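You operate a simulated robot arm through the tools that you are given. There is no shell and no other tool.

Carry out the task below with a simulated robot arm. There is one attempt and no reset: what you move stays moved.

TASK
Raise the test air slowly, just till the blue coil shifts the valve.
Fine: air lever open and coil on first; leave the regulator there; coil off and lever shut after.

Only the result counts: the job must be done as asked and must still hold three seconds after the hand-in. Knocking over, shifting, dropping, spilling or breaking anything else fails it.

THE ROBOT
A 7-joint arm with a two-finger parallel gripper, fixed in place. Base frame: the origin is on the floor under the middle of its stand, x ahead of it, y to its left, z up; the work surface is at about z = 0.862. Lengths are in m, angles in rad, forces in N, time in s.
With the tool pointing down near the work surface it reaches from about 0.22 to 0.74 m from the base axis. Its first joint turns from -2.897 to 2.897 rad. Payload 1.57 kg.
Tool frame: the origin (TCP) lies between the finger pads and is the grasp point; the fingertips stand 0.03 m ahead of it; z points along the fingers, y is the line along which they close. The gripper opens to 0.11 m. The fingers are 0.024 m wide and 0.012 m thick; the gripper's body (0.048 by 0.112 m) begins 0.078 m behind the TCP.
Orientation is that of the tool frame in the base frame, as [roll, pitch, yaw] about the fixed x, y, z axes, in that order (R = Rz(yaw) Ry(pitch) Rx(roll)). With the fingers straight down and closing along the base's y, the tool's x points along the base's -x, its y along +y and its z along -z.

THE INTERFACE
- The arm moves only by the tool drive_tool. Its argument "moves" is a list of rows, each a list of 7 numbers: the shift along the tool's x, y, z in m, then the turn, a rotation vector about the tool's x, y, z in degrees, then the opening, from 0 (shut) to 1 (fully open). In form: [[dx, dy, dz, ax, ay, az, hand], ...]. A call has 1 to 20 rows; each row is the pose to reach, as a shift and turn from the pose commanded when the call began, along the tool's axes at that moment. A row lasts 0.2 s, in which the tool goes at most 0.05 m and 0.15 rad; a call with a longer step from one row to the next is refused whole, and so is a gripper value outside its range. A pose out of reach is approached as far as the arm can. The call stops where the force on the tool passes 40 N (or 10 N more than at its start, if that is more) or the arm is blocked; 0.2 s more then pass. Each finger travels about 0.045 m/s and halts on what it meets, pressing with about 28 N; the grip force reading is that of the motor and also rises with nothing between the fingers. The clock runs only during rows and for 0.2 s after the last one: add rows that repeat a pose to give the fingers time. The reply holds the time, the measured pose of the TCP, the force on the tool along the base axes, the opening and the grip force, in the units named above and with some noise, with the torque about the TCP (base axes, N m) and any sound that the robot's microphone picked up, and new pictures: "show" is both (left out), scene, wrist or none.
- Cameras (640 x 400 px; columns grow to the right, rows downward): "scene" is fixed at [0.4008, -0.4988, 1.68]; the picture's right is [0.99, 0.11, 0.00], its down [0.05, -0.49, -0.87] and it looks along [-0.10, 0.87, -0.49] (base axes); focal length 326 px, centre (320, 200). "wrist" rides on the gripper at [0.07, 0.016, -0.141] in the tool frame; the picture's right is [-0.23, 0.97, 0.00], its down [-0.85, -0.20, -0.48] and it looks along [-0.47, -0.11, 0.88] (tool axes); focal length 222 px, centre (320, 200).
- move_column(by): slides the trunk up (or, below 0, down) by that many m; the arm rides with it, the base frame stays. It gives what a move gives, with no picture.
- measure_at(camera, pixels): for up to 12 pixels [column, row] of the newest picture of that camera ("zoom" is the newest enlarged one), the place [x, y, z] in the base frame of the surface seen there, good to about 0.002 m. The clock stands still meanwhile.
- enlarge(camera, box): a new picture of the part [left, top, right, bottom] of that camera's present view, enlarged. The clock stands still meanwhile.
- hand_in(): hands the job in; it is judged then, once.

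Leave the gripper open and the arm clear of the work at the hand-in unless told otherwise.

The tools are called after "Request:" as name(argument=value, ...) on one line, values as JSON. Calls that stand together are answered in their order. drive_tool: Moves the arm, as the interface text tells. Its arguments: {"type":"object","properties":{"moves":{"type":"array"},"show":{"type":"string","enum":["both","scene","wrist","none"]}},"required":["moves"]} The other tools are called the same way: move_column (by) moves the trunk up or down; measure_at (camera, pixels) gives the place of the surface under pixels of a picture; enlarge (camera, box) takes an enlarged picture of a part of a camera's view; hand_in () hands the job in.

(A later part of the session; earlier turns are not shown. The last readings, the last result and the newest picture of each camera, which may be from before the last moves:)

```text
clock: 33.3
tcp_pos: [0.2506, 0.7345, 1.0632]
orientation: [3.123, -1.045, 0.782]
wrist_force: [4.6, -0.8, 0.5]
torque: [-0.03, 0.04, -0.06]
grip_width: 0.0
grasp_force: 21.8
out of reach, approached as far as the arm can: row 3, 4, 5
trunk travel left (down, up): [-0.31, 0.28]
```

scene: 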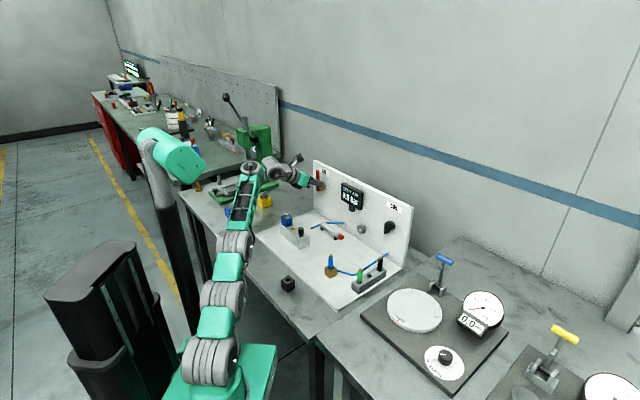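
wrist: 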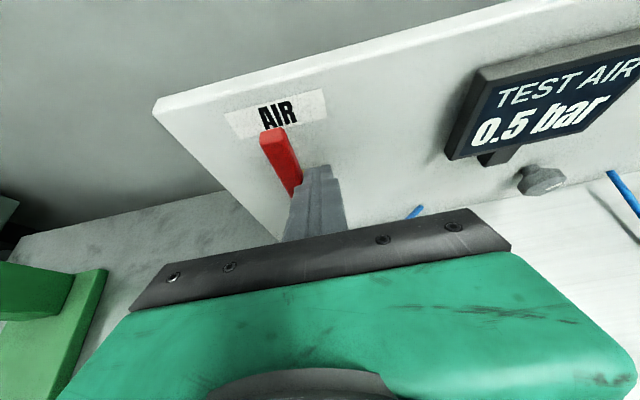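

A lateral force of about 4.6 N has appeared, which suggests the stop. I'll check the lever's angle.

Request:
enlarge(camera="scene", box=[290, 155, 370, 205])

Request:
measure_at(camera="wrist", pixels=[[272, 133], [280, 131], [266, 136], [275, 150], [291, 185]])

```text
8.00 times, centred on (330, 180) of scene
```

zoom: 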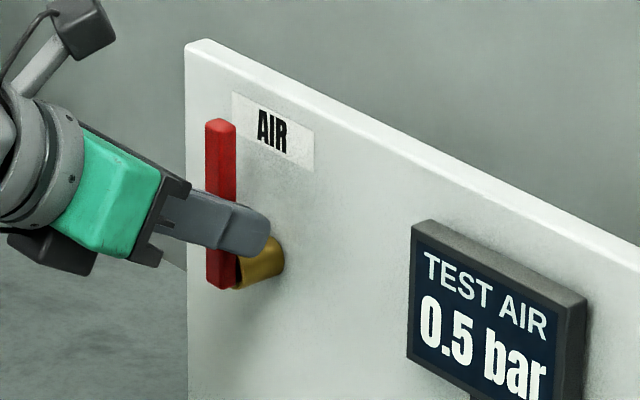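

```text
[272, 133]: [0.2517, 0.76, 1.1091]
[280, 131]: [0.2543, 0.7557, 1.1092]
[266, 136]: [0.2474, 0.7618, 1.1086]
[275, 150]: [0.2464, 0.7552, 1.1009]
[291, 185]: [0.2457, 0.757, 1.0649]
```

The lever is vertical at its stop and the display reads 0.5 bar. I'll retract with a slight lift, then slide right to in front of the COIL switch at about 0.62 along the normal, z ≈ 1.11, with the fingers closed.

Request:
drive_tool(moves=[[0.0, 0.005, -0.006, 0, 0, 0, 0], [0.001, 0.005, -0.035, 0, 0, 0, 0], [0.002, 0.005, -0.065, 0, 0, 0, 0], [0.0033, 0.005, -0.094, 0, 0, 0, 0], [0.0033, 0.045, -0.094, 0, 0, 0, 0], [0.0033, 0.09, -0.094, 0, 0, 0, 0], [0.0033, 0.135, -0.094, 0, 0, 0, 0], [0.0033, 0.18, -0.094, 0, 0, 0, 0], [0.0033, 0.225, -0.094, 0, 0, 0, 0], [0.0033, 0.27, -0.094, 0, 0, 0, 0], [0.0033, 0.315, -0.094, 0, 0, 0, 0], [0.0033, 0.36, -0.094, 0, 0, 0, 0], [0.0033, 0.375, -0.094, 0, 0, 0, 0], [0.0033, 0.375, -0.094, 0, 0, 0, 0]], show="both")

```text
clock: 36.3
tcp_pos: [0.4712, 0.4613, 1.2114]
orientation: [3.103, -0.98, 0.782]
wrist_force: [-0.7, -0.1, 0.3]
torque: [-0.01, 0.01, -0.01]
grip_width: 0.0001
grasp_force: 21.7
out of reach, approached as far as the arm can: row 5, 6, 7, 8, 9, 10, 11, 12, 13, 14
trunk travel left (down, up): [-0.31, 0.28]
```

scene: 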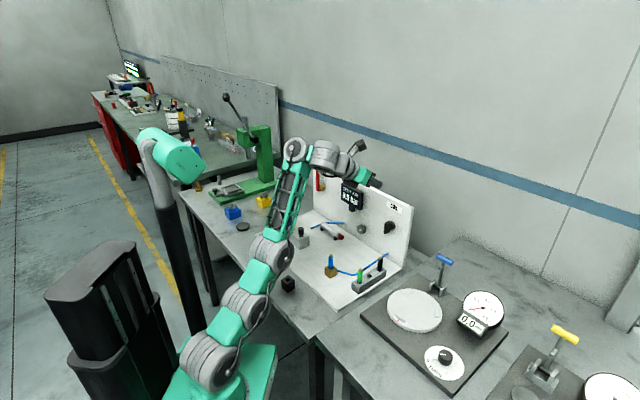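
wrist: 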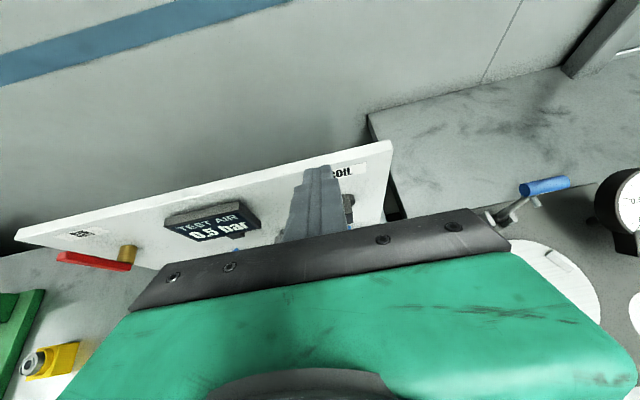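

The display still reads 0.5 bar and the lever stays upright. The arm rode up to z 1.211 because of its reach window, so I lower the trunk 0.15 m. The fingers go to z ≈ 1.06, about 5 cm short of the switch face.

Request:
move_column(by=-0.15)

```text
clock: 38.1
tcp_pos: [0.4708, 0.4617, 1.0597]
orientation: [3.101, -0.979, 0.782]
wrist_force: [0.3, -0.6, 0.5]
torque: [0.0, 0.02, 0.01]
grip_width: 0.0
grasp_force: 21.2
trunk travel left (down, up): [-0.16, 0.43]
```

Next I straighten the tilt by about 4.6° and back off slightly to look at the switch.

Request:
drive_tool(moves=[[-0.0054, 0.002, -0.008, 1.25, 1.95, 0, 0], [-0.0108, 0.0043, -0.0159, 2.5, 3.9, 0, 0], [-0.0108, 0.0043, -0.0159, 2.5, 3.9, 0, 0]], show="both")

```text
clock: 38.9
tcp_pos: [0.4577, 0.4519, 1.09]
orientation: [3.137, -1.024, 0.783]
wrist_force: [0.3, -0.4, -0.4]
torque: [0.01, 0.0, -0.03]
grip_width: 0.0001
grasp_force: 21.6
out of reach, approached as far as the arm can: row 1, 2, 3
trunk travel left (down, up): [-0.16, 0.43]
```

scene: 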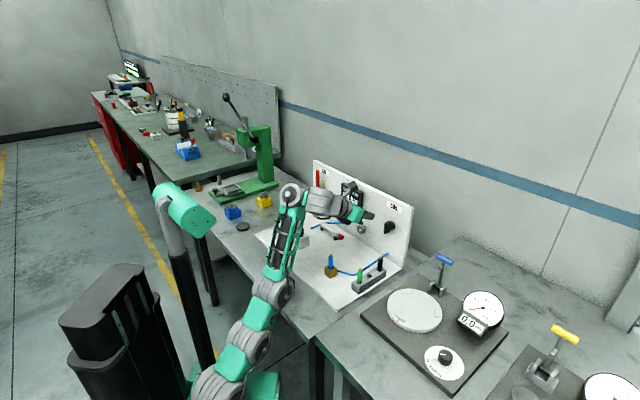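
wrist: 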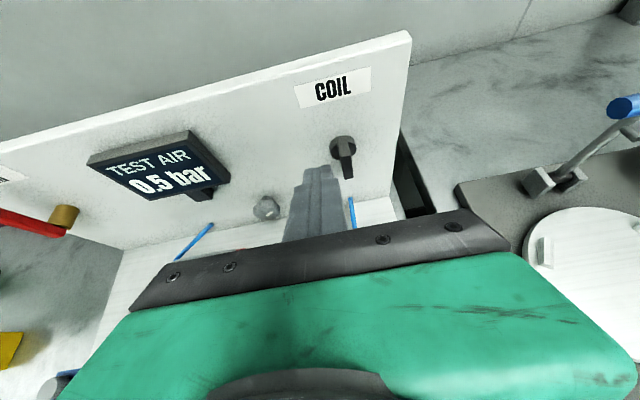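

The switch is visible at (343, 155), upright. Because the trunk is low, I'll check how close the arm's links come to the table edge (x+y ≈ 0.43) before lowering further.

Request:
measure_at(camera="scene", pixels=[[275, 288], [285, 300], [262, 312], [245, 345], [290, 250], [280, 275], [225, 380], [295, 200], [278, 312], [262, 345], [293, 283], [300, 215]])

Request:
enlarge(camera="scene", box=[200, 170, 440, 320])

Request:
enlarge(camera="wrist", box=[260, 60, 420, 160])

```text
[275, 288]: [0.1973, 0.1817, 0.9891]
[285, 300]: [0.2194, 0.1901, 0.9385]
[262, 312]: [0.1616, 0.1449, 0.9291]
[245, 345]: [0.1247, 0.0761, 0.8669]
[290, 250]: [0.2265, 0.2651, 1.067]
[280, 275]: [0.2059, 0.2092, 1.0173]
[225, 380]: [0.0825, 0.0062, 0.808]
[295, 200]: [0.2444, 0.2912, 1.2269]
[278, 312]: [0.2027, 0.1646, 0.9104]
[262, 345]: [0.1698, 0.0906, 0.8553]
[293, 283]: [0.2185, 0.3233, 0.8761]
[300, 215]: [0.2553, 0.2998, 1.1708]
```

```text
2.67 times, centred on (320, 245) of scene
```

zoom: 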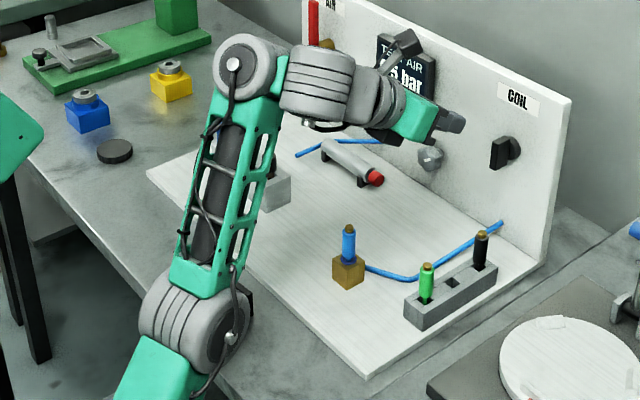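

```text
4.00 times, centred on (340, 110) of wrist
```

zoom: 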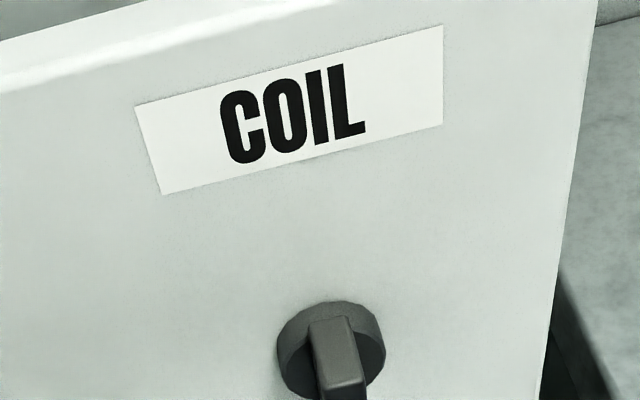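

The elbow (near (0.20, 0.19, 0.95)) is close to the table edge, so I won't lower the trunk further in this posture. The switch can be reached at this height. I'll measure the switch bar from the wrist view.

Request:
enlarge(camera="wrist", box=[296, 120, 392, 180])

Request:
measure_at(camera="wrist", pixels=[[342, 142], [338, 142], [346, 142], [346, 155], [348, 170], [350, 178], [345, 178], [354, 178], [331, 150], [356, 148], [342, 136], [352, 160]])

```text
6.67 times, centred on (344, 150) of wrist
```

zoom: 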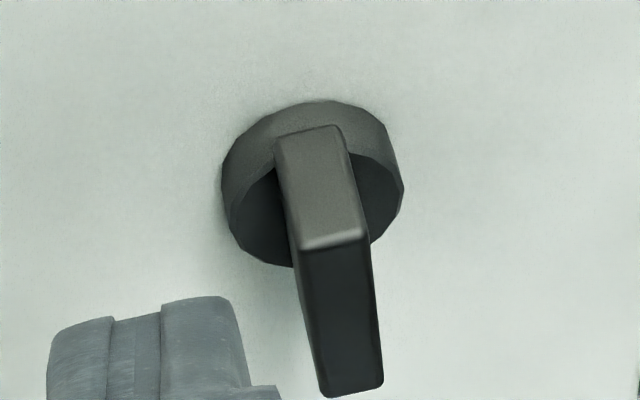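

```text
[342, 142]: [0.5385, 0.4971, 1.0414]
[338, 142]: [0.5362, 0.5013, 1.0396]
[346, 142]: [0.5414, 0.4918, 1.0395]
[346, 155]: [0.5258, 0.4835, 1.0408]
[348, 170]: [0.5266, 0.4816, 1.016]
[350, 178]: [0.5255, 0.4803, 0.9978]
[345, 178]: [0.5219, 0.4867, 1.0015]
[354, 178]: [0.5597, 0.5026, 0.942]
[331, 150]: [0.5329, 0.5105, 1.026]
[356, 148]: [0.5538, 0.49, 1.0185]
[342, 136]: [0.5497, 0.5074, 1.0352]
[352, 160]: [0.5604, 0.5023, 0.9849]
```

The bar spans z 0.998–1.041, centred at s ≈ 0.0305 along the panel, with its front 0.714 along the normal. I'll bring the closed fingertips in just left of the bar's upper end, without touching it.

Request:
drive_tool(moves=[[-0.0005, 0, 0.017, 0, 0.4, 0, 0], [-0.001, 0, 0.034, 0, 0.8, 0, 0], [-0.0015, 0, 0.05, 0, 1.2, 0, 0], [-0.0019, 0, 0.0667, 0, 1.2, 0, 0], [-0.0019, 0, 0.0667, 0, 1.2, 0, 0]], show="both")

```text
clock: 40.1
tcp_pos: [0.497, 0.5086, 1.0838]
orientation: [3.136, -1.053, 0.783]
wrist_force: [-0.6, -1.1, 0.2]
torque: [0.02, 0.01, 0.03]
grip_width: 0.0
grasp_force: 21.6
out of reach, approached as far as the arm can: row 1, 2, 3, 4, 5
trunk travel left (down, up): [-0.16, 0.43]
```

scene: 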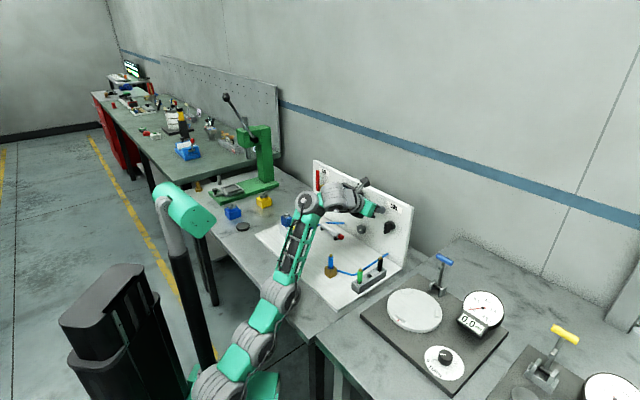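
wrist: 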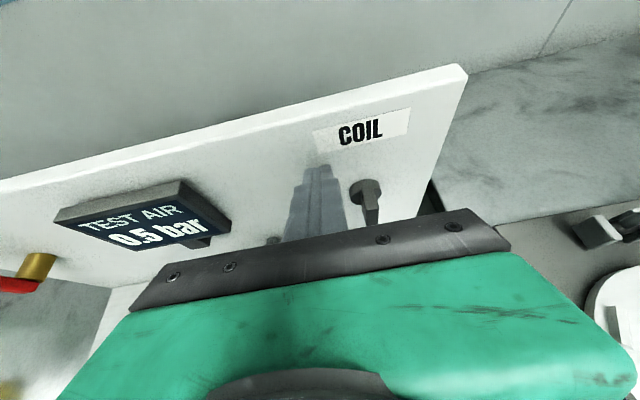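

The tool can't get lower in this posture: it's at (0.497, 0.509, 1.084), close to the panel. The elbow has folded the wrong way. I'll back straight off the panel, raise the trunk, go through a tool-down pose to refold the arm properly and come back.

Request:
drive_tool(moves=[[-0.002, 0, -0.02, 0, 0, 0, 0], [-0.008, 0, -0.045, 0, 0, 0, 0], [-0.016, 0, -0.073, 0, 0, 0, 0], [-0.024, 0, -0.1016, 0, 0, 0, 0]], show="none")

Request:
move_column(by=0.2)

```text
clock: 41.1
tcp_pos: [0.4385, 0.4473, 1.1183]
orientation: [-3.139, -1.066, 0.783]
wrist_force: [0.1, 0.0, 0.5]
torque: [-0.02, 0.0, -0.03]
grip_width: 0.0
grasp_force: 21.4
out of reach, approached as far as the arm can: row 1, 2, 3, 4
trunk travel left (down, up): [-0.16, 0.43]
```

```text
clock: 43.2
tcp_pos: [0.4378, 0.447, 1.3187]
orientation: [-3.139, -1.068, 0.784]
wrist_force: [-0.1, -1.1, 0.6]
torque: [-0.03, -0.01, -0.02]
grip_width: 0.0
grasp_force: 21.6
trunk travel left (down, up): [-0.36, 0.23]
```

Clear at z 1.319. Now I pitch the tool down to vertical while pulling back to about (0.28, 0.38, 1.10). That forces the arm to refold with the elbow up.

Request:
drive_tool(moves=[[-0.0268, -0.0064, -0.0034, 0, -6.1, 0, 0], [-0.0536, -0.0129, -0.0068, 0, -12.2, 0, 0], [-0.0804, -0.0193, -0.0102, 0, -18.3, 0, 0], [-0.1072, -0.0257, -0.0136, 0, -24.4, 0, 0], [-0.134, -0.0322, -0.017, 0, -30.5, 0, 0], [-0.1608, -0.0386, -0.0203, 0, -36.6, 0, 0], [-0.1876, -0.045, -0.0237, 0, -42.7, 0, 0], [-0.2144, -0.0514, -0.0271, 0, -48.8, 0, 0], [-0.2412, -0.0579, -0.0305, 0, -54.9, 0, 0], [-0.268, -0.0643, -0.0339, 0, -61, 0, 0], [-0.268, -0.0643, -0.0339, 0, -61, 0, 0]], show="scene")

```text
clock: 45.6
tcp_pos: [0.2754, 0.3721, 1.0604]
orientation: [-3.139, -0.001, 0.784]
wrist_force: [-0.1, 1.0, -0.1]
torque: [-0.01, 0.0, -0.02]
grip_width: 0.0001
grasp_force: 21.5
out of reach, approached as far as the arm can: row 1, 2, 3, 6, 7, 8, 9, 10, 11
trunk travel left (down, up): [-0.36, 0.23]
```

scene: 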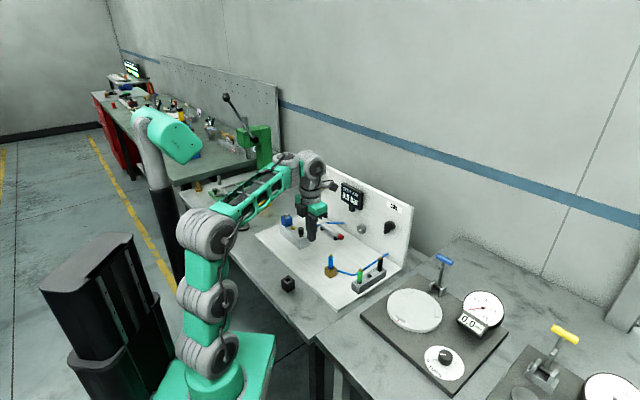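

The arm refolded well: upper links vertical, forearm reaching forward. I'll measure the joint modules to understand its geometry and plan within its limits.

Request:
measure_at(camera="scene", pixels=[[224, 352], [228, 300], [226, 240], [318, 168], [312, 165], [314, 185], [316, 210], [290, 175], [210, 380], [205, 232], [205, 296], [210, 350]])

Request:
enlarge(camera="scene", box=[150, 140, 390, 290])

```text
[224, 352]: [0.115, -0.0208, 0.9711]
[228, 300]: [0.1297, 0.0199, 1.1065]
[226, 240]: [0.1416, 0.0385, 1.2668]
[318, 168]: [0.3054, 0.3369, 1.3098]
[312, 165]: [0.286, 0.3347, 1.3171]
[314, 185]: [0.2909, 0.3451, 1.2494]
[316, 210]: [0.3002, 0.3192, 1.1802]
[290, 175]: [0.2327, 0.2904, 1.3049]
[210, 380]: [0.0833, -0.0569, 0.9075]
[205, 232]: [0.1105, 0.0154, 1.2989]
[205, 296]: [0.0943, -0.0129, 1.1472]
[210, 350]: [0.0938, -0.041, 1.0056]
```

```text
2.67 times, centred on (270, 215) of scene
```

zoom: 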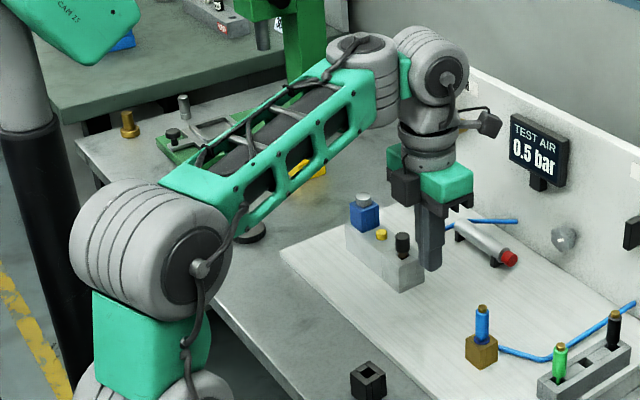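

The forearm is now level. The wrist pitch joint sits about 0.25 m behind the TCP, and the yaw and trunk are fine. I'll pitch back up to 30° below level while moving forward to about (0.36, 0.49, 1.16), keeping the elbow up.

Request:
drive_tool(moves=[[0.0142, -0.0025, -0.01, 0, 6, 0, 0], [0.0284, -0.005, -0.02, 0, 12, 0, 0], [0.0426, -0.0075, -0.03, 0, 18, 0, 0], [0.0568, -0.01, -0.04, 0, 24, 0, 0], [0.071, -0.0125, -0.05, 0, 30, 0, 0], [0.0852, -0.015, -0.06, 0, 36, 0, 0], [0.0994, -0.0175, -0.07, 0, 42, 0, 0], [0.1136, -0.02, -0.08, 0, 48, 0, 0], [0.1278, -0.0225, -0.09, 0, 54, 0, 0], [0.142, -0.025, -0.1, 0, 60, 0, 0], [0.142, -0.025, -0.1, 0, 60, 0, 0]], show="scene")

```text
clock: 48.0
tcp_pos: [0.3576, 0.4914, 1.1614]
orientation: [-3.139, -1.052, 0.784]
wrist_force: [0.4, -0.9, 0.4]
torque: [0.0, 0.0, 0.03]
grip_width: 0.0002
grasp_force: 21.2
trunk travel left (down, up): [-0.36, 0.23]
```

scene: 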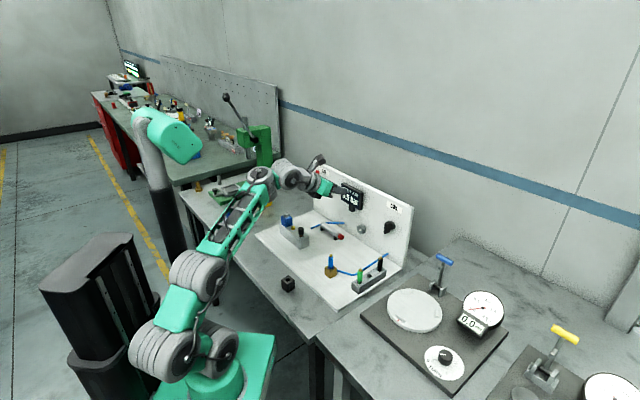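

That was reached exactly with no reach flags. I'll measure the forearm's slope to learn the wrist limit.

Request:
measure_at(camera="scene", pixels=[[222, 250], [265, 185], [247, 215], [175, 350], [225, 352], [205, 275], [290, 172], [182, 310], [262, 178], [235, 232]])

Request:
enlarge(camera="scene", box=[110, 140, 350, 290])

```text
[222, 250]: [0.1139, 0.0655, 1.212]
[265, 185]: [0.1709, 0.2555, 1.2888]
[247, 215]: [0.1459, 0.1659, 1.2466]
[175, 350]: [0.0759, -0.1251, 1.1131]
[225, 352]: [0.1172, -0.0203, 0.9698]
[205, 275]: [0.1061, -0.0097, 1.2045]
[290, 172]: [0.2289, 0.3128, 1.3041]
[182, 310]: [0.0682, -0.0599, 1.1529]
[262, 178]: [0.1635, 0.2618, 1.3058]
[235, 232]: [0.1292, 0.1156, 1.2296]
```

```text
2.67 times, centred on (230, 215) of scene
```

zoom: 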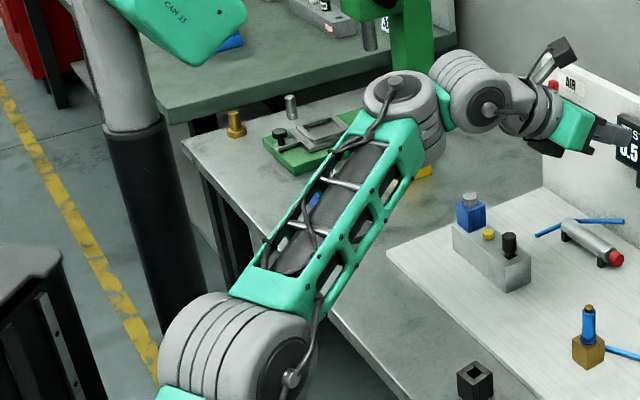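

The forearm rises at 21°, so the wrist bend is moderate. Now I slide right towards the COIL side and up a little, then lower the trunk to bring the fingers to about z 1.05.

Request:
drive_tool(moves=[[0.0188, 0.024, -0.005, 0, 0, 0, 0], [0.0375, 0.048, -0.01, 0, 0, 0, 0], [0.056, 0.072, -0.015, 0, 0, 0, 0], [0.075, 0.0966, -0.0202, 0, 0, 0, 0], [0.075, 0.0966, -0.0202, 0, 0, 0, 0]], show="scene")

```text
clock: 49.2
tcp_pos: [0.4389, 0.4362, 1.2357]
orientation: [-3.14, -1.049, 0.785]
wrist_force: [0.0, 0.4, 0.2]
torque: [0.01, -0.02, 0.0]
grip_width: 0.0
grasp_force: 21.5
trunk travel left (down, up): [-0.36, 0.23]
```

scene: 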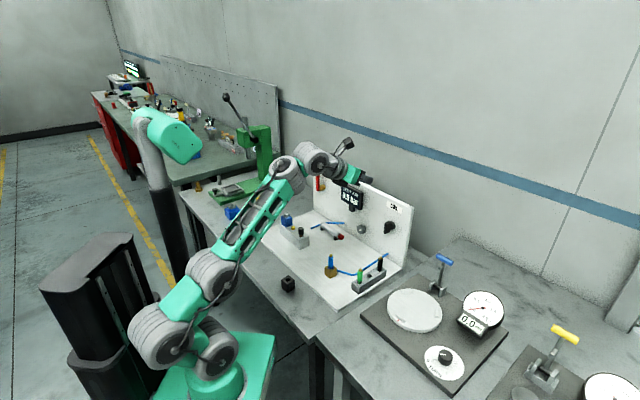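

Reached exactly. Now I lower the trunk 0.18 m; the fingers go to z ≈ 1.056, 8 cm short of the switch.

Request:
move_column(by=-0.18)

Request:
drive_tool(moves=[[0.0, 0.002, 0.0, 0, 0, 0, 0]], show="both")

```text
clock: 51.2
tcp_pos: [0.4366, 0.4353, 1.0564]
orientation: [-3.14, -1.051, 0.784]
wrist_force: [0.3, -0.7, -0.1]
torque: [0.0, -0.03, 0.04]
grip_width: 0.0001
grasp_force: 21.1
trunk travel left (down, up): [-0.18, 0.41]
```

```text
clock: 51.6
tcp_pos: [0.4395, 0.4334, 1.0547]
orientation: [-3.14, -1.05, 0.785]
wrist_force: [-0.7, 0.0, 0.4]
torque: [0.01, 0.01, -0.01]
grip_width: 0.0
grasp_force: 21.5
trunk travel left (down, up): [-0.18, 0.41]
```

scene: 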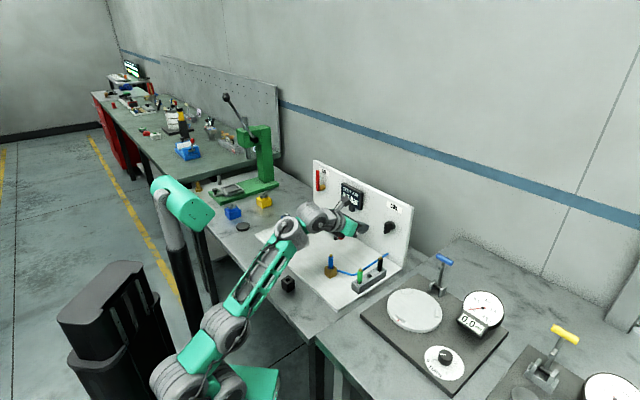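
wrist: 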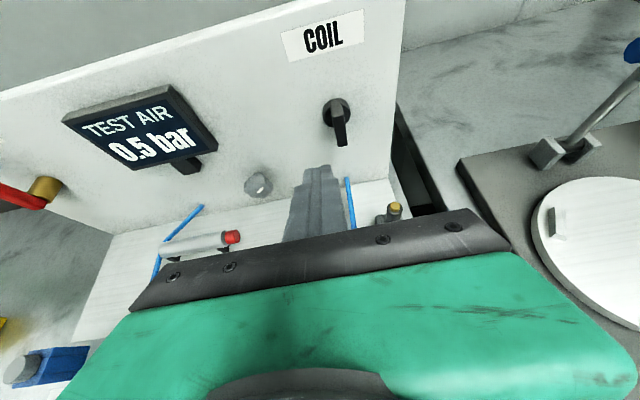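

The arm is well placed: TCP (0.4395, 0.4334, 1.0547), display 0.5 bar. Now I move straight in 8.3 cm, so the fingertips sit just left of the upper half of the switch bar.

Request:
drive_tool(moves=[[0.0104, 0, 0.018, 0, 0, 0, 0], [0.0207, 0, 0.0359, 0, 0, 0, 0], [0.0311, 0.001, 0.0538, 0, 0, 0, 0], [0.0414, 0.0015, 0.0717, 0, 0, 0, 0], [0.0414, 0.0015, 0.0717, 0, 0, 0, 0]], show="both")

```text
clock: 52.8
tcp_pos: [0.4963, 0.4926, 1.055]
orientation: [3.127, -1.05, 0.793]
wrist_force: [-0.2, -0.4, 0.0]
torque: [0.04, -0.01, -0.01]
grip_width: 0.0
grasp_force: 21.0
trunk travel left (down, up): [-0.18, 0.41]
```

scene: 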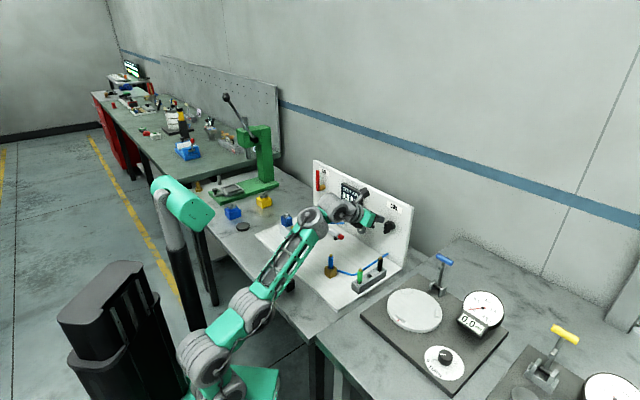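
wrist: 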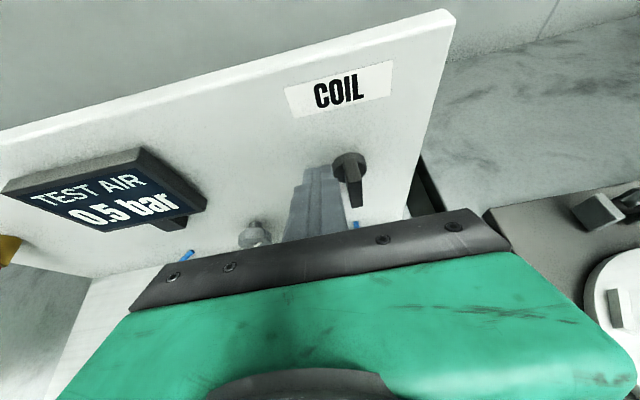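

The fingertips are about 1 cm left of the bar. I'll push right gently about 1.4 cm to try turning the switch clockwise, and watch force and sound.

Request:
drive_tool(moves=[[0, 0.004, 0, 0, 0, 0, 0], [0, 0.008, 0, 0, 0, 0, 0], [0.0005, 0.011, -0.0003, 0, 0, 0, 0], [0.0018, 0.0129, -0.001, 0, 0, 0, 0], [0.0023, 0.0145, -0.0013, 0, 0, 0, 0]], show="both")

```text
clock: 54.0
tcp_pos: [0.502, 0.4865, 1.0606]
orientation: [3.117, -1.048, 0.797]
wrist_force: [0.4, -0.1, 0.3]
torque: [-0.03, 0.01, 0.0]
grip_width: 0.0
grasp_force: 21.0
out of reach, approached as far as the arm can: row 1, 2, 3, 4, 5
trunk travel left (down, up): [-0.18, 0.41]
```

scene: 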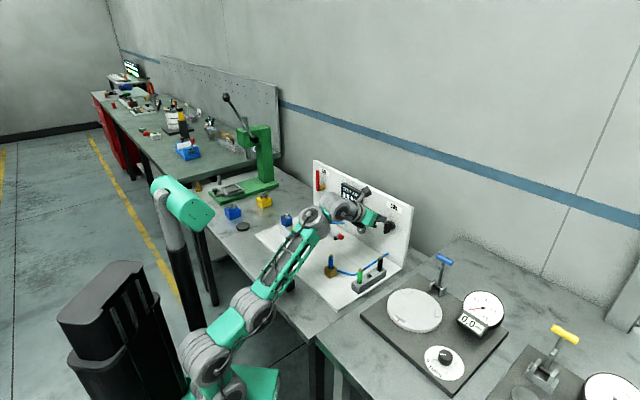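
wrist: 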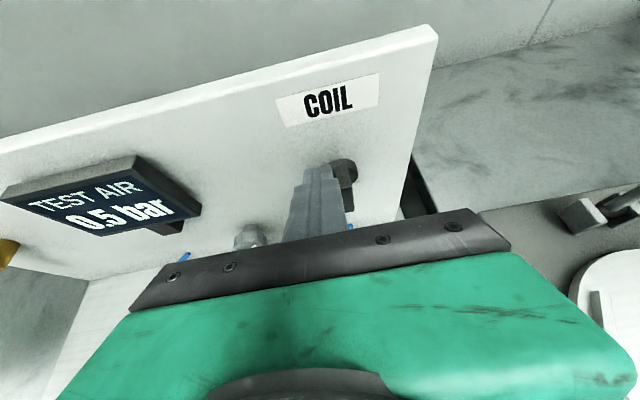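

The switch hasn't been touched yet (force ~0); the arm again reports a reach limit. I'll measure the forearm slope to see which limit it is.

Request:
measure_at(camera="scene", pixels=[[262, 290], [308, 228], [285, 262], [240, 325], [205, 362], [258, 310], [312, 212], [330, 205], [355, 212], [225, 345]])

Request:
enlarge(camera="scene", box=[160, 190, 416, 350])

```text
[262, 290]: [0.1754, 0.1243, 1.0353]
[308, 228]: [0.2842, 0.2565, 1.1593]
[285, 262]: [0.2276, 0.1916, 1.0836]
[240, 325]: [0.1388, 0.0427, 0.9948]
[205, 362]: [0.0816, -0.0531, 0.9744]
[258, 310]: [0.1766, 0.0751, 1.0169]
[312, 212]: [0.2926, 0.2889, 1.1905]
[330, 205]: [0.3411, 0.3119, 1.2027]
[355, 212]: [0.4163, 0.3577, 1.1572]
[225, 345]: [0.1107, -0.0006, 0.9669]
```

```text
2.50 times, centred on (288, 270) of scene
```

zoom: 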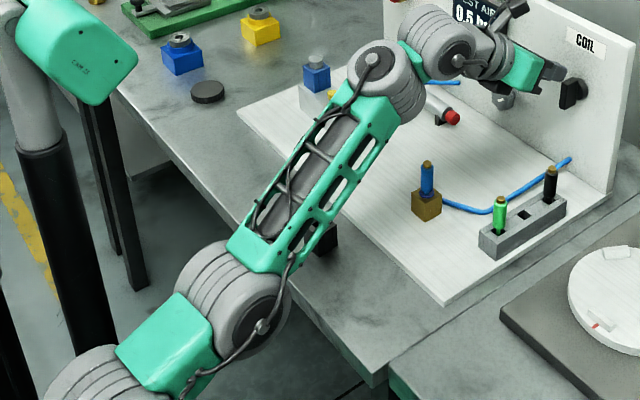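

The forearm only rises 36°, but the elbow joint is nearly straightened past its range, because the upper links lean back. I'll reset it better: back off, raise the trunk 0.28 m, go tool-down with the wrist already at its final radius, then rotate only about the wrist.

Request:
drive_tool(moves=[[-0.0005, -0.004, -0.02, 0, 0, 0, 0], [-0.001, -0.007, -0.047, 0, 0, 0, 0], [-0.0015, -0.007, -0.075, 0, 0, 0, 0], [-0.0017, -0.007, -0.103, 0, 0, 0, 0]], show="none")

Request:
move_column(by=0.28)

```text
clock: 55.0
tcp_pos: [0.4343, 0.4278, 1.1103]
orientation: [-3.14, -1.05, 0.785]
wrist_force: [0.4, 0.5, -0.1]
torque: [0.01, -0.02, 0.02]
grip_width: 0.0
grasp_force: 21.5
trunk travel left (down, up): [-0.18, 0.41]
```

```text
clock: 57.9
tcp_pos: [0.434, 0.4281, 1.3893]
orientation: [-3.14, -1.05, 0.784]
wrist_force: [0.2, -0.4, 0.4]
torque: [-0.02, -0.05, -0.02]
grip_width: 0.0001
grasp_force: 21.5
trunk travel left (down, up): [-0.46, 0.13]
```

I pitch down to vertical again, moving to about d = 0.47, z = 1.10, high above the bench parts.

Request:
drive_tool(moves=[[-0.032, 0, 0.0023, 0, -6, 0, 0], [-0.064, 0, 0.0047, 0, -12, 0, 0], [-0.0961, 0, 0.007, 0, -18, 0, 0], [-0.1281, 0, 0.0093, 0, -24, 0, 0], [-0.1601, 0, 0.0117, 0, -30, 0, 0], [-0.1922, 0, 0.014, 0, -36, 0, 0], [-0.2242, 0, 0.0163, 0, -42, 0, 0], [-0.2562, 0, 0.0186, 0, -48, 0, 0], [-0.2883, 0, 0.021, 0, -54, 0, 0], [-0.3203, 0, 0.0233, 0, -60, 0, 0], [-0.3203, 0, 0.0233, 0, -60, 0, 0]], show="scene")

```text
clock: 60.3
tcp_pos: [0.3338, 0.3319, 1.1001]
orientation: [-3.137, -0.001, 0.786]
wrist_force: [-0.4, 0.6, 0.5]
torque: [0.0, 0.01, 0.03]
grip_width: 0.0
grasp_force: 21.6
trunk travel left (down, up): [-0.46, 0.13]
```

scene: 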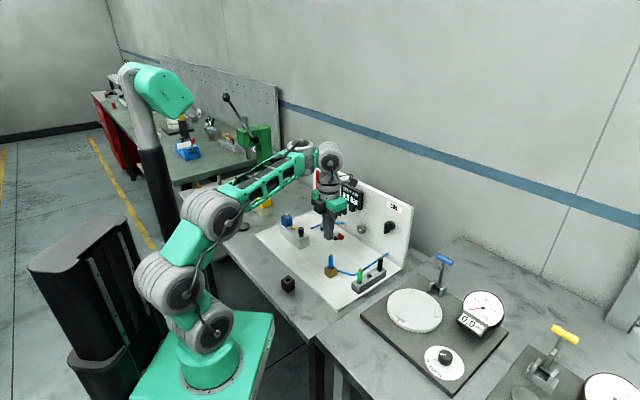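

The elbow is properly bent now. I rotate the hand about the wrist joint by 60° on an arc of 0.25 m radius, which should end at d ≈ 0.687, z ≈ 1.225 above the switch's left side.

Request:
drive_tool(moves=[[0.0261, 0, -0.0014, 0, 6, 0, 0], [0.052, -0.001, -0.0055, 0, 12, 0, 0], [0.0773, -0.001, -0.0122, 0, 18, 0, 0], [0.1017, -0.002, -0.0216, 0, 24, 0, 0], [0.125, -0.002, -0.0335, 0, 30, 0, 0], [0.1469, -0.003, -0.0477, 0, 36, 0, 0], [0.1673, -0.003, -0.0642, 0, 42, 0, 0], [0.1858, -0.004, -0.0827, 0, 48, 0, 0], [0.2023, -0.004, -0.1031, 0, 54, 0, 0], [0.2165, -0.005, -0.125, 0, 60, 0, 0], [0.2165, -0.005, -0.125, 0, 60, 0, 0]], show="both")

```text
clock: 62.7
tcp_pos: [0.474, 0.4924, 1.2351]
orientation: [3.08, -1.047, 0.822]
wrist_force: [0.1, -0.2, 0.1]
torque: [0.02, -0.02, 0.0]
grip_width: 0.0
grasp_force: 21.8
out of reach, approached as far as the arm can: row 5, 7, 8, 9, 10, 11
trunk travel left (down, up): [-0.46, 0.13]
```

scene: 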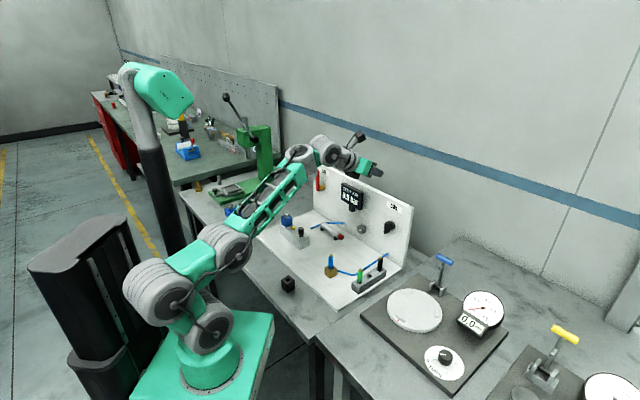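
wrist: 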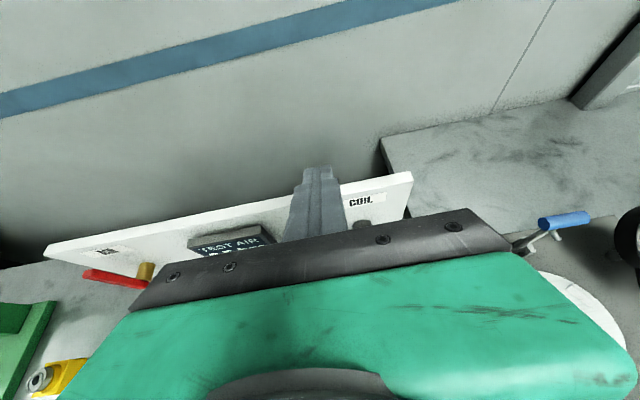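

It's off by a few degrees again, and the elbow moved although the wrist should have stayed put. I'll measure the links to work out which joint is limiting.

Request:
measure_at(camera="scene", pixels=[[258, 225], [300, 178], [280, 200], [240, 248], [180, 298], [220, 330], [303, 152], [335, 155], [362, 165], [235, 248], [175, 300]])

Request:
enlarge(camera="scene", box=[120, 120, 408, 300])

```text
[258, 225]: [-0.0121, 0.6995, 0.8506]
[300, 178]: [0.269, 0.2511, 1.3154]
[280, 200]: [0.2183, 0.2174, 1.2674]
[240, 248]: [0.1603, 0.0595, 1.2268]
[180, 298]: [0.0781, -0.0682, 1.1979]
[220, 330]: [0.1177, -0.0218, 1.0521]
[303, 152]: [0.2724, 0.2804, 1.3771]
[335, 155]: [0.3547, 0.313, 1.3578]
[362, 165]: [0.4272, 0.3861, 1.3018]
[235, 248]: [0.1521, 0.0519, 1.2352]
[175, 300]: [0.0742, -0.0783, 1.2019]
```

```text
2.22 times, centred on (264, 210) of scene
```

zoom: 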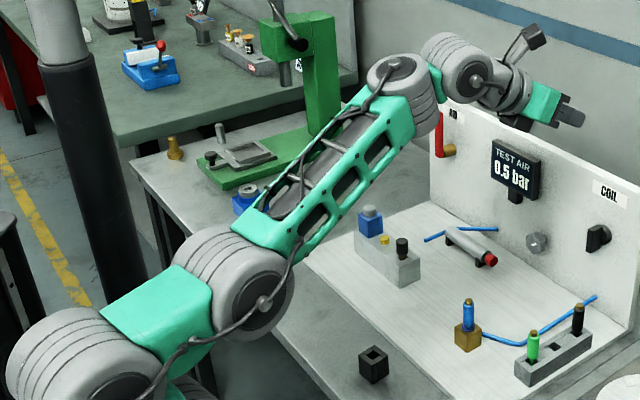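

The elbow joint is about 21° over-straight, which is its stop. I need the lower links upright instead. I'll go back to tool-down, then raise the tool towards its height limit to straighten the lower links.

Request:
drive_tool(moves=[[-0.014, 0, -0.021, 0, -6, 0, 0], [-0.03, 0, -0.04, 0, -12, 0, 0], [-0.047, 0, -0.058, 0, -18, 0, 0], [-0.065, 0, -0.075, 0, -24, 0, 0], [-0.083, 0, -0.09, 0, -30, 0, 0], [-0.101, 0, -0.104, 0, -36, 0, 0], [-0.119, 0, -0.116, 0, -42, 0, 0], [-0.137, 0, -0.127, 0, -48, 0, 0], [-0.154, 0, -0.136, 0, -54, 0, 0], [-0.17, 0, -0.1444, 0, -60, 0, 0], [-0.17, 0, -0.1444, 0, -60, 0, 0]], show="scene")

```text
clock: 65.1
tcp_pos: [0.3251, 0.3433, 1.1572]
orientation: [-3.141, -0.002, 0.784]
wrist_force: [0.1, -0.8, 0.2]
torque: [0.03, -0.01, 0.02]
grip_width: 0.0002
grasp_force: 21.2
out of reach, approached as far as the arm can: row 10
trunk travel left (down, up): [-0.46, 0.13]
```

scene: 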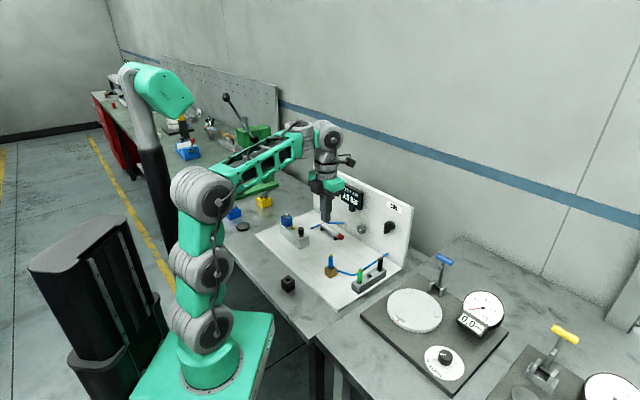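

The lower links are upright now, elbow bent forward. I rotate about the wrist by 30° first and check for reach flags.

Request:
drive_tool(moves=[[0.0255, 0, -0.0013, 0, 6, 0, 0], [0.0507, 0, -0.0053, 0, 12, 0, 0], [0.0754, 0, -0.0119, 0, 18, 0, 0], [0.0992, 0, -0.0211, 0, 24, 0, 0], [0.122, 0, -0.0327, 0, 30, 0, 0], [0.122, 0, -0.0327, 0, 30, 0, 0]], show="scene")

```text
clock: 66.5
tcp_pos: [0.413, 0.43, 1.1905]
orientation: [-3.141, -0.527, 0.784]
wrist_force: [0.8, 0.4, 0.1]
torque: [0.0, 0.0, -0.02]
grip_width: 0.0
grasp_force: 21.6
trunk travel left (down, up): [-0.46, 0.13]
```

scene: 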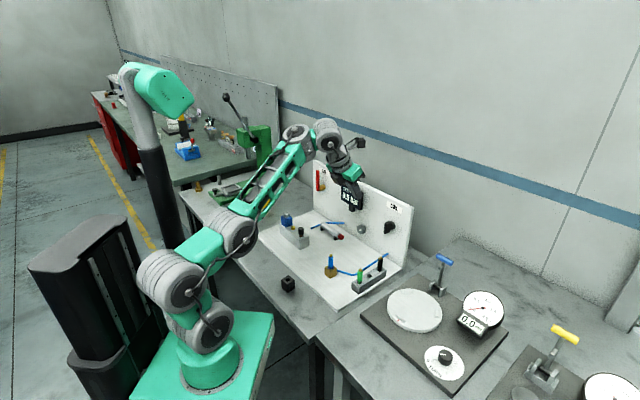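

The posture shifts on its own as the tool pitches. I suspect the last joint (tool roll) is near its limit after the first 135° yaw. I'll test that by rolling the tool −90° about its own axis in free air, so the camera ends up on the left side.

Request:
drive_tool(moves=[[0, 0, 0, 0, 0, -8.2, 0], [0, 0, 0, 0, 0, -16.4, 0], [0, 0, 0, 0, 0, -24.5, 0], [0, 0, 0, 0, 0, -32.7, 0], [0, 0, 0, 0, 0, -40.9, 0], [0, 0, 0, 0, 0, -49.1, 0], [0, 0, 0, 0, 0, -57.3, 0], [0, 0, 0, 0, 0, -65.5, 0], [0, 0, 0, 0, 0, -73.6, 0], [0, 0, 0, 0, 0, -81.8, 0], [0, 0, 0, 0, 0, -90, 0], [0, 0, 0, 0, 0, -90, 0]], show="both")

```text
clock: 69.1
tcp_pos: [0.4103, 0.4289, 1.1924]
orientation: [2.612, 0.0, 2.358]
wrist_force: [-0.1, -1.0, 0.3]
torque: [-0.01, 0.0, 0.0]
grip_width: 0.0001
grasp_force: 21.1
trunk travel left (down, up): [-0.46, 0.13]
```

scene: 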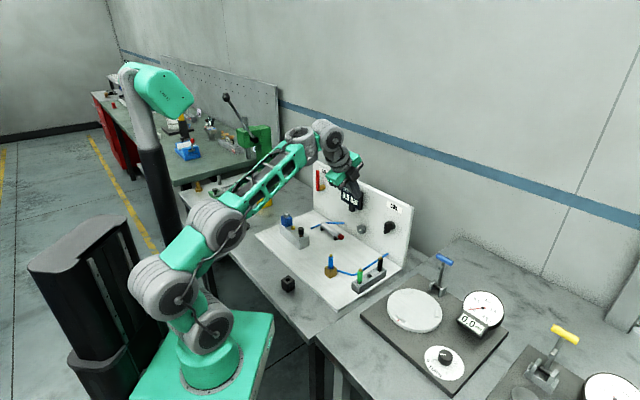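
wrist: 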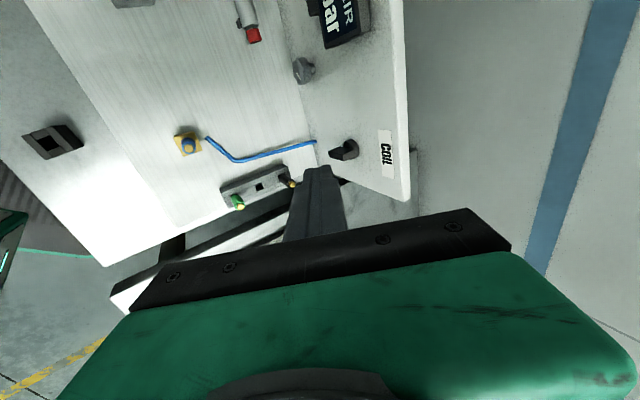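

Orientation is fine and the camera's now on the left. I'll pitch up the remaining 30° on the wrist arc and see whether the reach flag comes back.

Request:
drive_tool(moves=[[0, 0.0255, -0.0013, -6, 0, 0, 0], [0, 0.0507, -0.0053, -12, 0, 0, 0], [0, 0.0754, -0.0119, -18, 0, 0, 0], [0, 0.0992, -0.0211, -24, 0, 0, 0], [0, 0.122, -0.0327, -30, 0, 0, 0], [0, 0.122, -0.0327, -30, 0, 0, 0]], show="both")

```text
clock: 70.5
tcp_pos: [0.474, 0.4923, 1.2818]
orientation: [2.091, -0.001, 2.356]
wrist_force: [0.8, 0.1, -0.3]
torque: [0.03, 0.03, -0.01]
grip_width: 0.0
grasp_force: 20.9
trunk travel left (down, up): [-0.46, 0.13]
```

scene: 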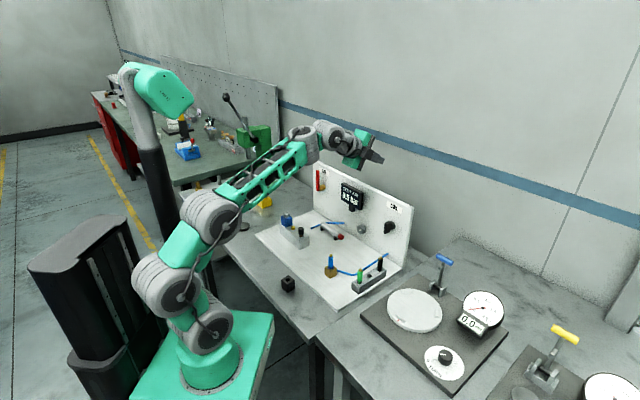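
wrist: 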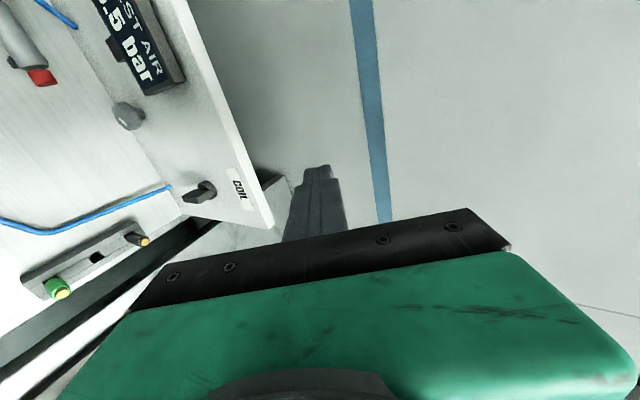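

No reach flags and the posture stays good, so the tool roll was the limit. Now I pull back 4 cm and lower the trunk 0.225 m to switch height.

Request:
drive_tool(moves=[[0, -0.01, -0.0173, 0, 0, 0, 0], [0, -0.02, -0.0346, 0, 0, 0, 0], [0, -0.02, -0.0346, 0, 0, 0, 0]], show="none")

Request:
move_column(by=-0.225)

Request:
drive_tool(moves=[[0, 0, 0, 0, 0, 0, 0]], show="both")

```text
clock: 71.3
tcp_pos: [0.4458, 0.4626, 1.2803]
orientation: [2.091, -0.002, 2.356]
wrist_force: [-0.1, 1.0, -0.3]
torque: [-0.03, 0.02, -0.01]
grip_width: 0.0
grasp_force: 21.3
trunk travel left (down, up): [-0.46, 0.13]
```

```text
clock: 73.7
tcp_pos: [0.4468, 0.4635, 1.055]
orientation: [2.093, -0.002, 2.357]
wrist_force: [0.0, -0.1, -0.2]
torque: [0.01, 0.03, 0.01]
grip_width: 0.0
grasp_force: 21.7
trunk travel left (down, up): [-0.235, 0.355]
```

```text
clock: 74.0
tcp_pos: [0.446, 0.4652, 1.0556]
orientation: [2.091, 0.0, 2.356]
wrist_force: [-0.8, 0.3, 0.1]
torque: [-0.01, -0.01, 0.01]
grip_width: 0.0
grasp_force: 21.3
trunk travel left (down, up): [-0.235, 0.355]
```

scene: 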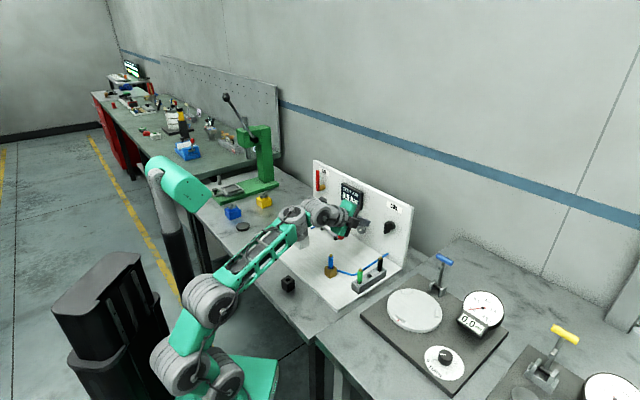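
wrist: 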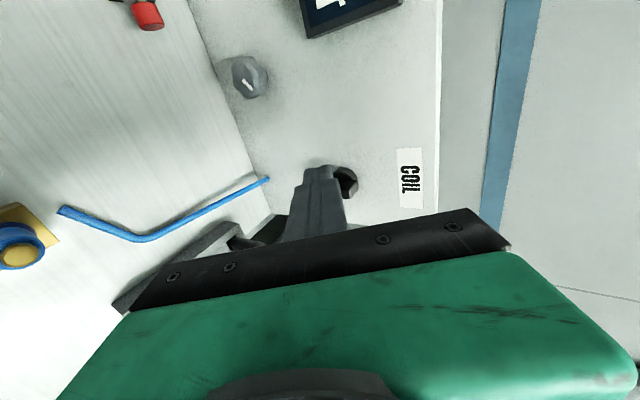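

The posture is comfortable: TCP (0.446, 0.465, 1.056). Now I move in 5.6 cm and right 1.8 cm, so the fingertips sit just left of the bar's upper part.

Request:
drive_tool(moves=[[-0.009, 0.007, 0.012, 0, 0, 0, 0], [-0.0176, 0.014, 0.0241, 0, 0, 0, 0], [-0.0176, 0.021, 0.0362, 0, 0, 0, 0], [-0.0176, 0.0279, 0.0482, 0, 0, 0, 0], [-0.0176, 0.0279, 0.0482, 0, 0, 0, 0]], show="both")

Request:
enlarge(camera="scene", box=[340, 190, 420, 240])

```text
clock: 75.2
tcp_pos: [0.498, 0.4909, 1.0559]
orientation: [2.09, 0.0, 2.355]
wrist_force: [-0.9, -0.7, 1.0]
torque: [0.03, -0.01, -0.03]
grip_width: 0.0
grasp_force: 21.3
trunk travel left (down, up): [-0.235, 0.355]
```

scene: 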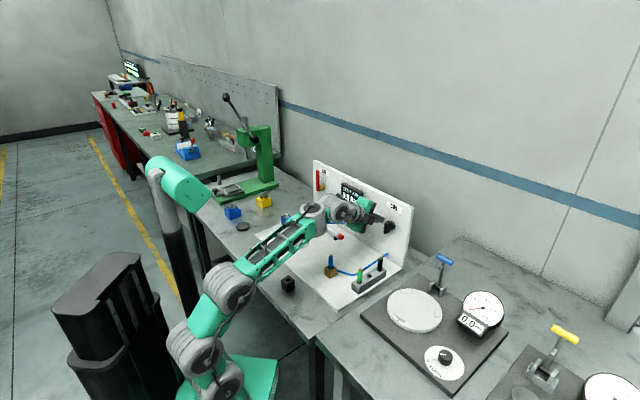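
wrist: 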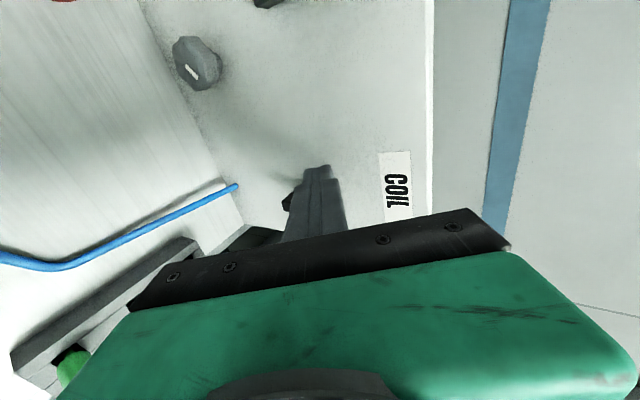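

```text
8.00 times, centred on (380, 215) of scene
```

zoom: 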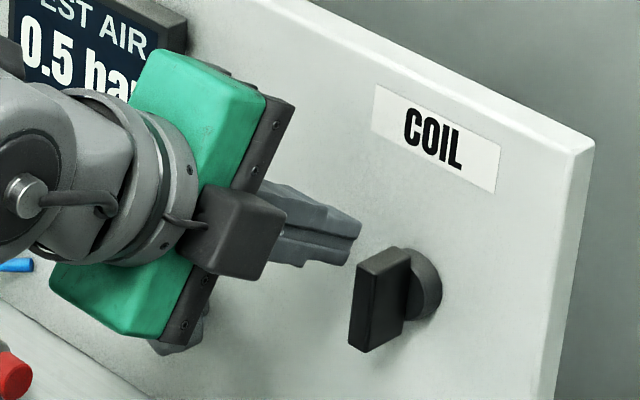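

The scene view shows the fingertips just left of the switch bar. I push right gently about 1.2 cm to try clockwise.

Request:
drive_tool(moves=[[-0.004, 0, 0, 0, 0, 0, 0], [-0.0075, 0, 0, 0, 0, 0, 0], [-0.009, 0.0005, 0, 0, 0, 0, 0], [-0.0105, 0.001, -0.0006, 0, 0, 0, 0], [-0.012, 0.0015, -0.0008, 0, 0, 0, 0]], show="both")

Request:
enlarge(camera="scene", box=[340, 190, 420, 240])

```text
clock: 76.5
tcp_pos: [0.5065, 0.4825, 1.0576]
orientation: [2.092, 0.0, 2.356]
wrist_force: [-2.0, 2.1, -0.9]
torque: [0.08, 0.11, 0.1]
grip_width: 0.0002
grasp_force: 20.8
trunk travel left (down, up): [-0.235, 0.355]
```

scene: 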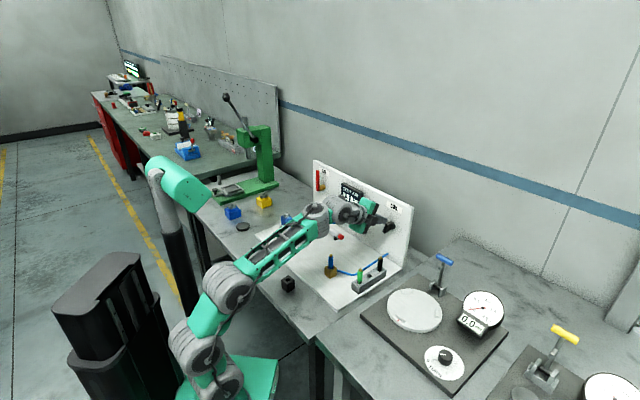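
wrist: 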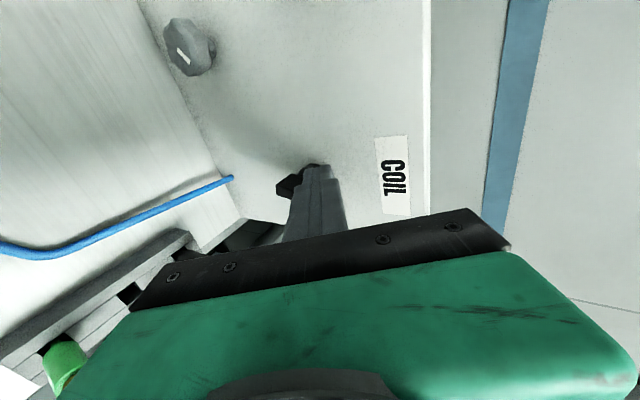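

```text
8.00 times, centred on (380, 215) of scene
```

zoom: 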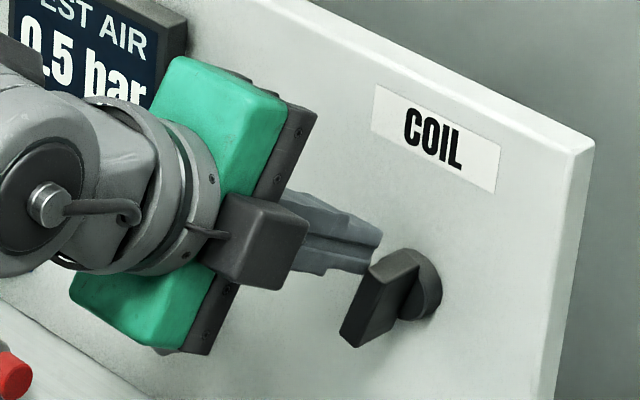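

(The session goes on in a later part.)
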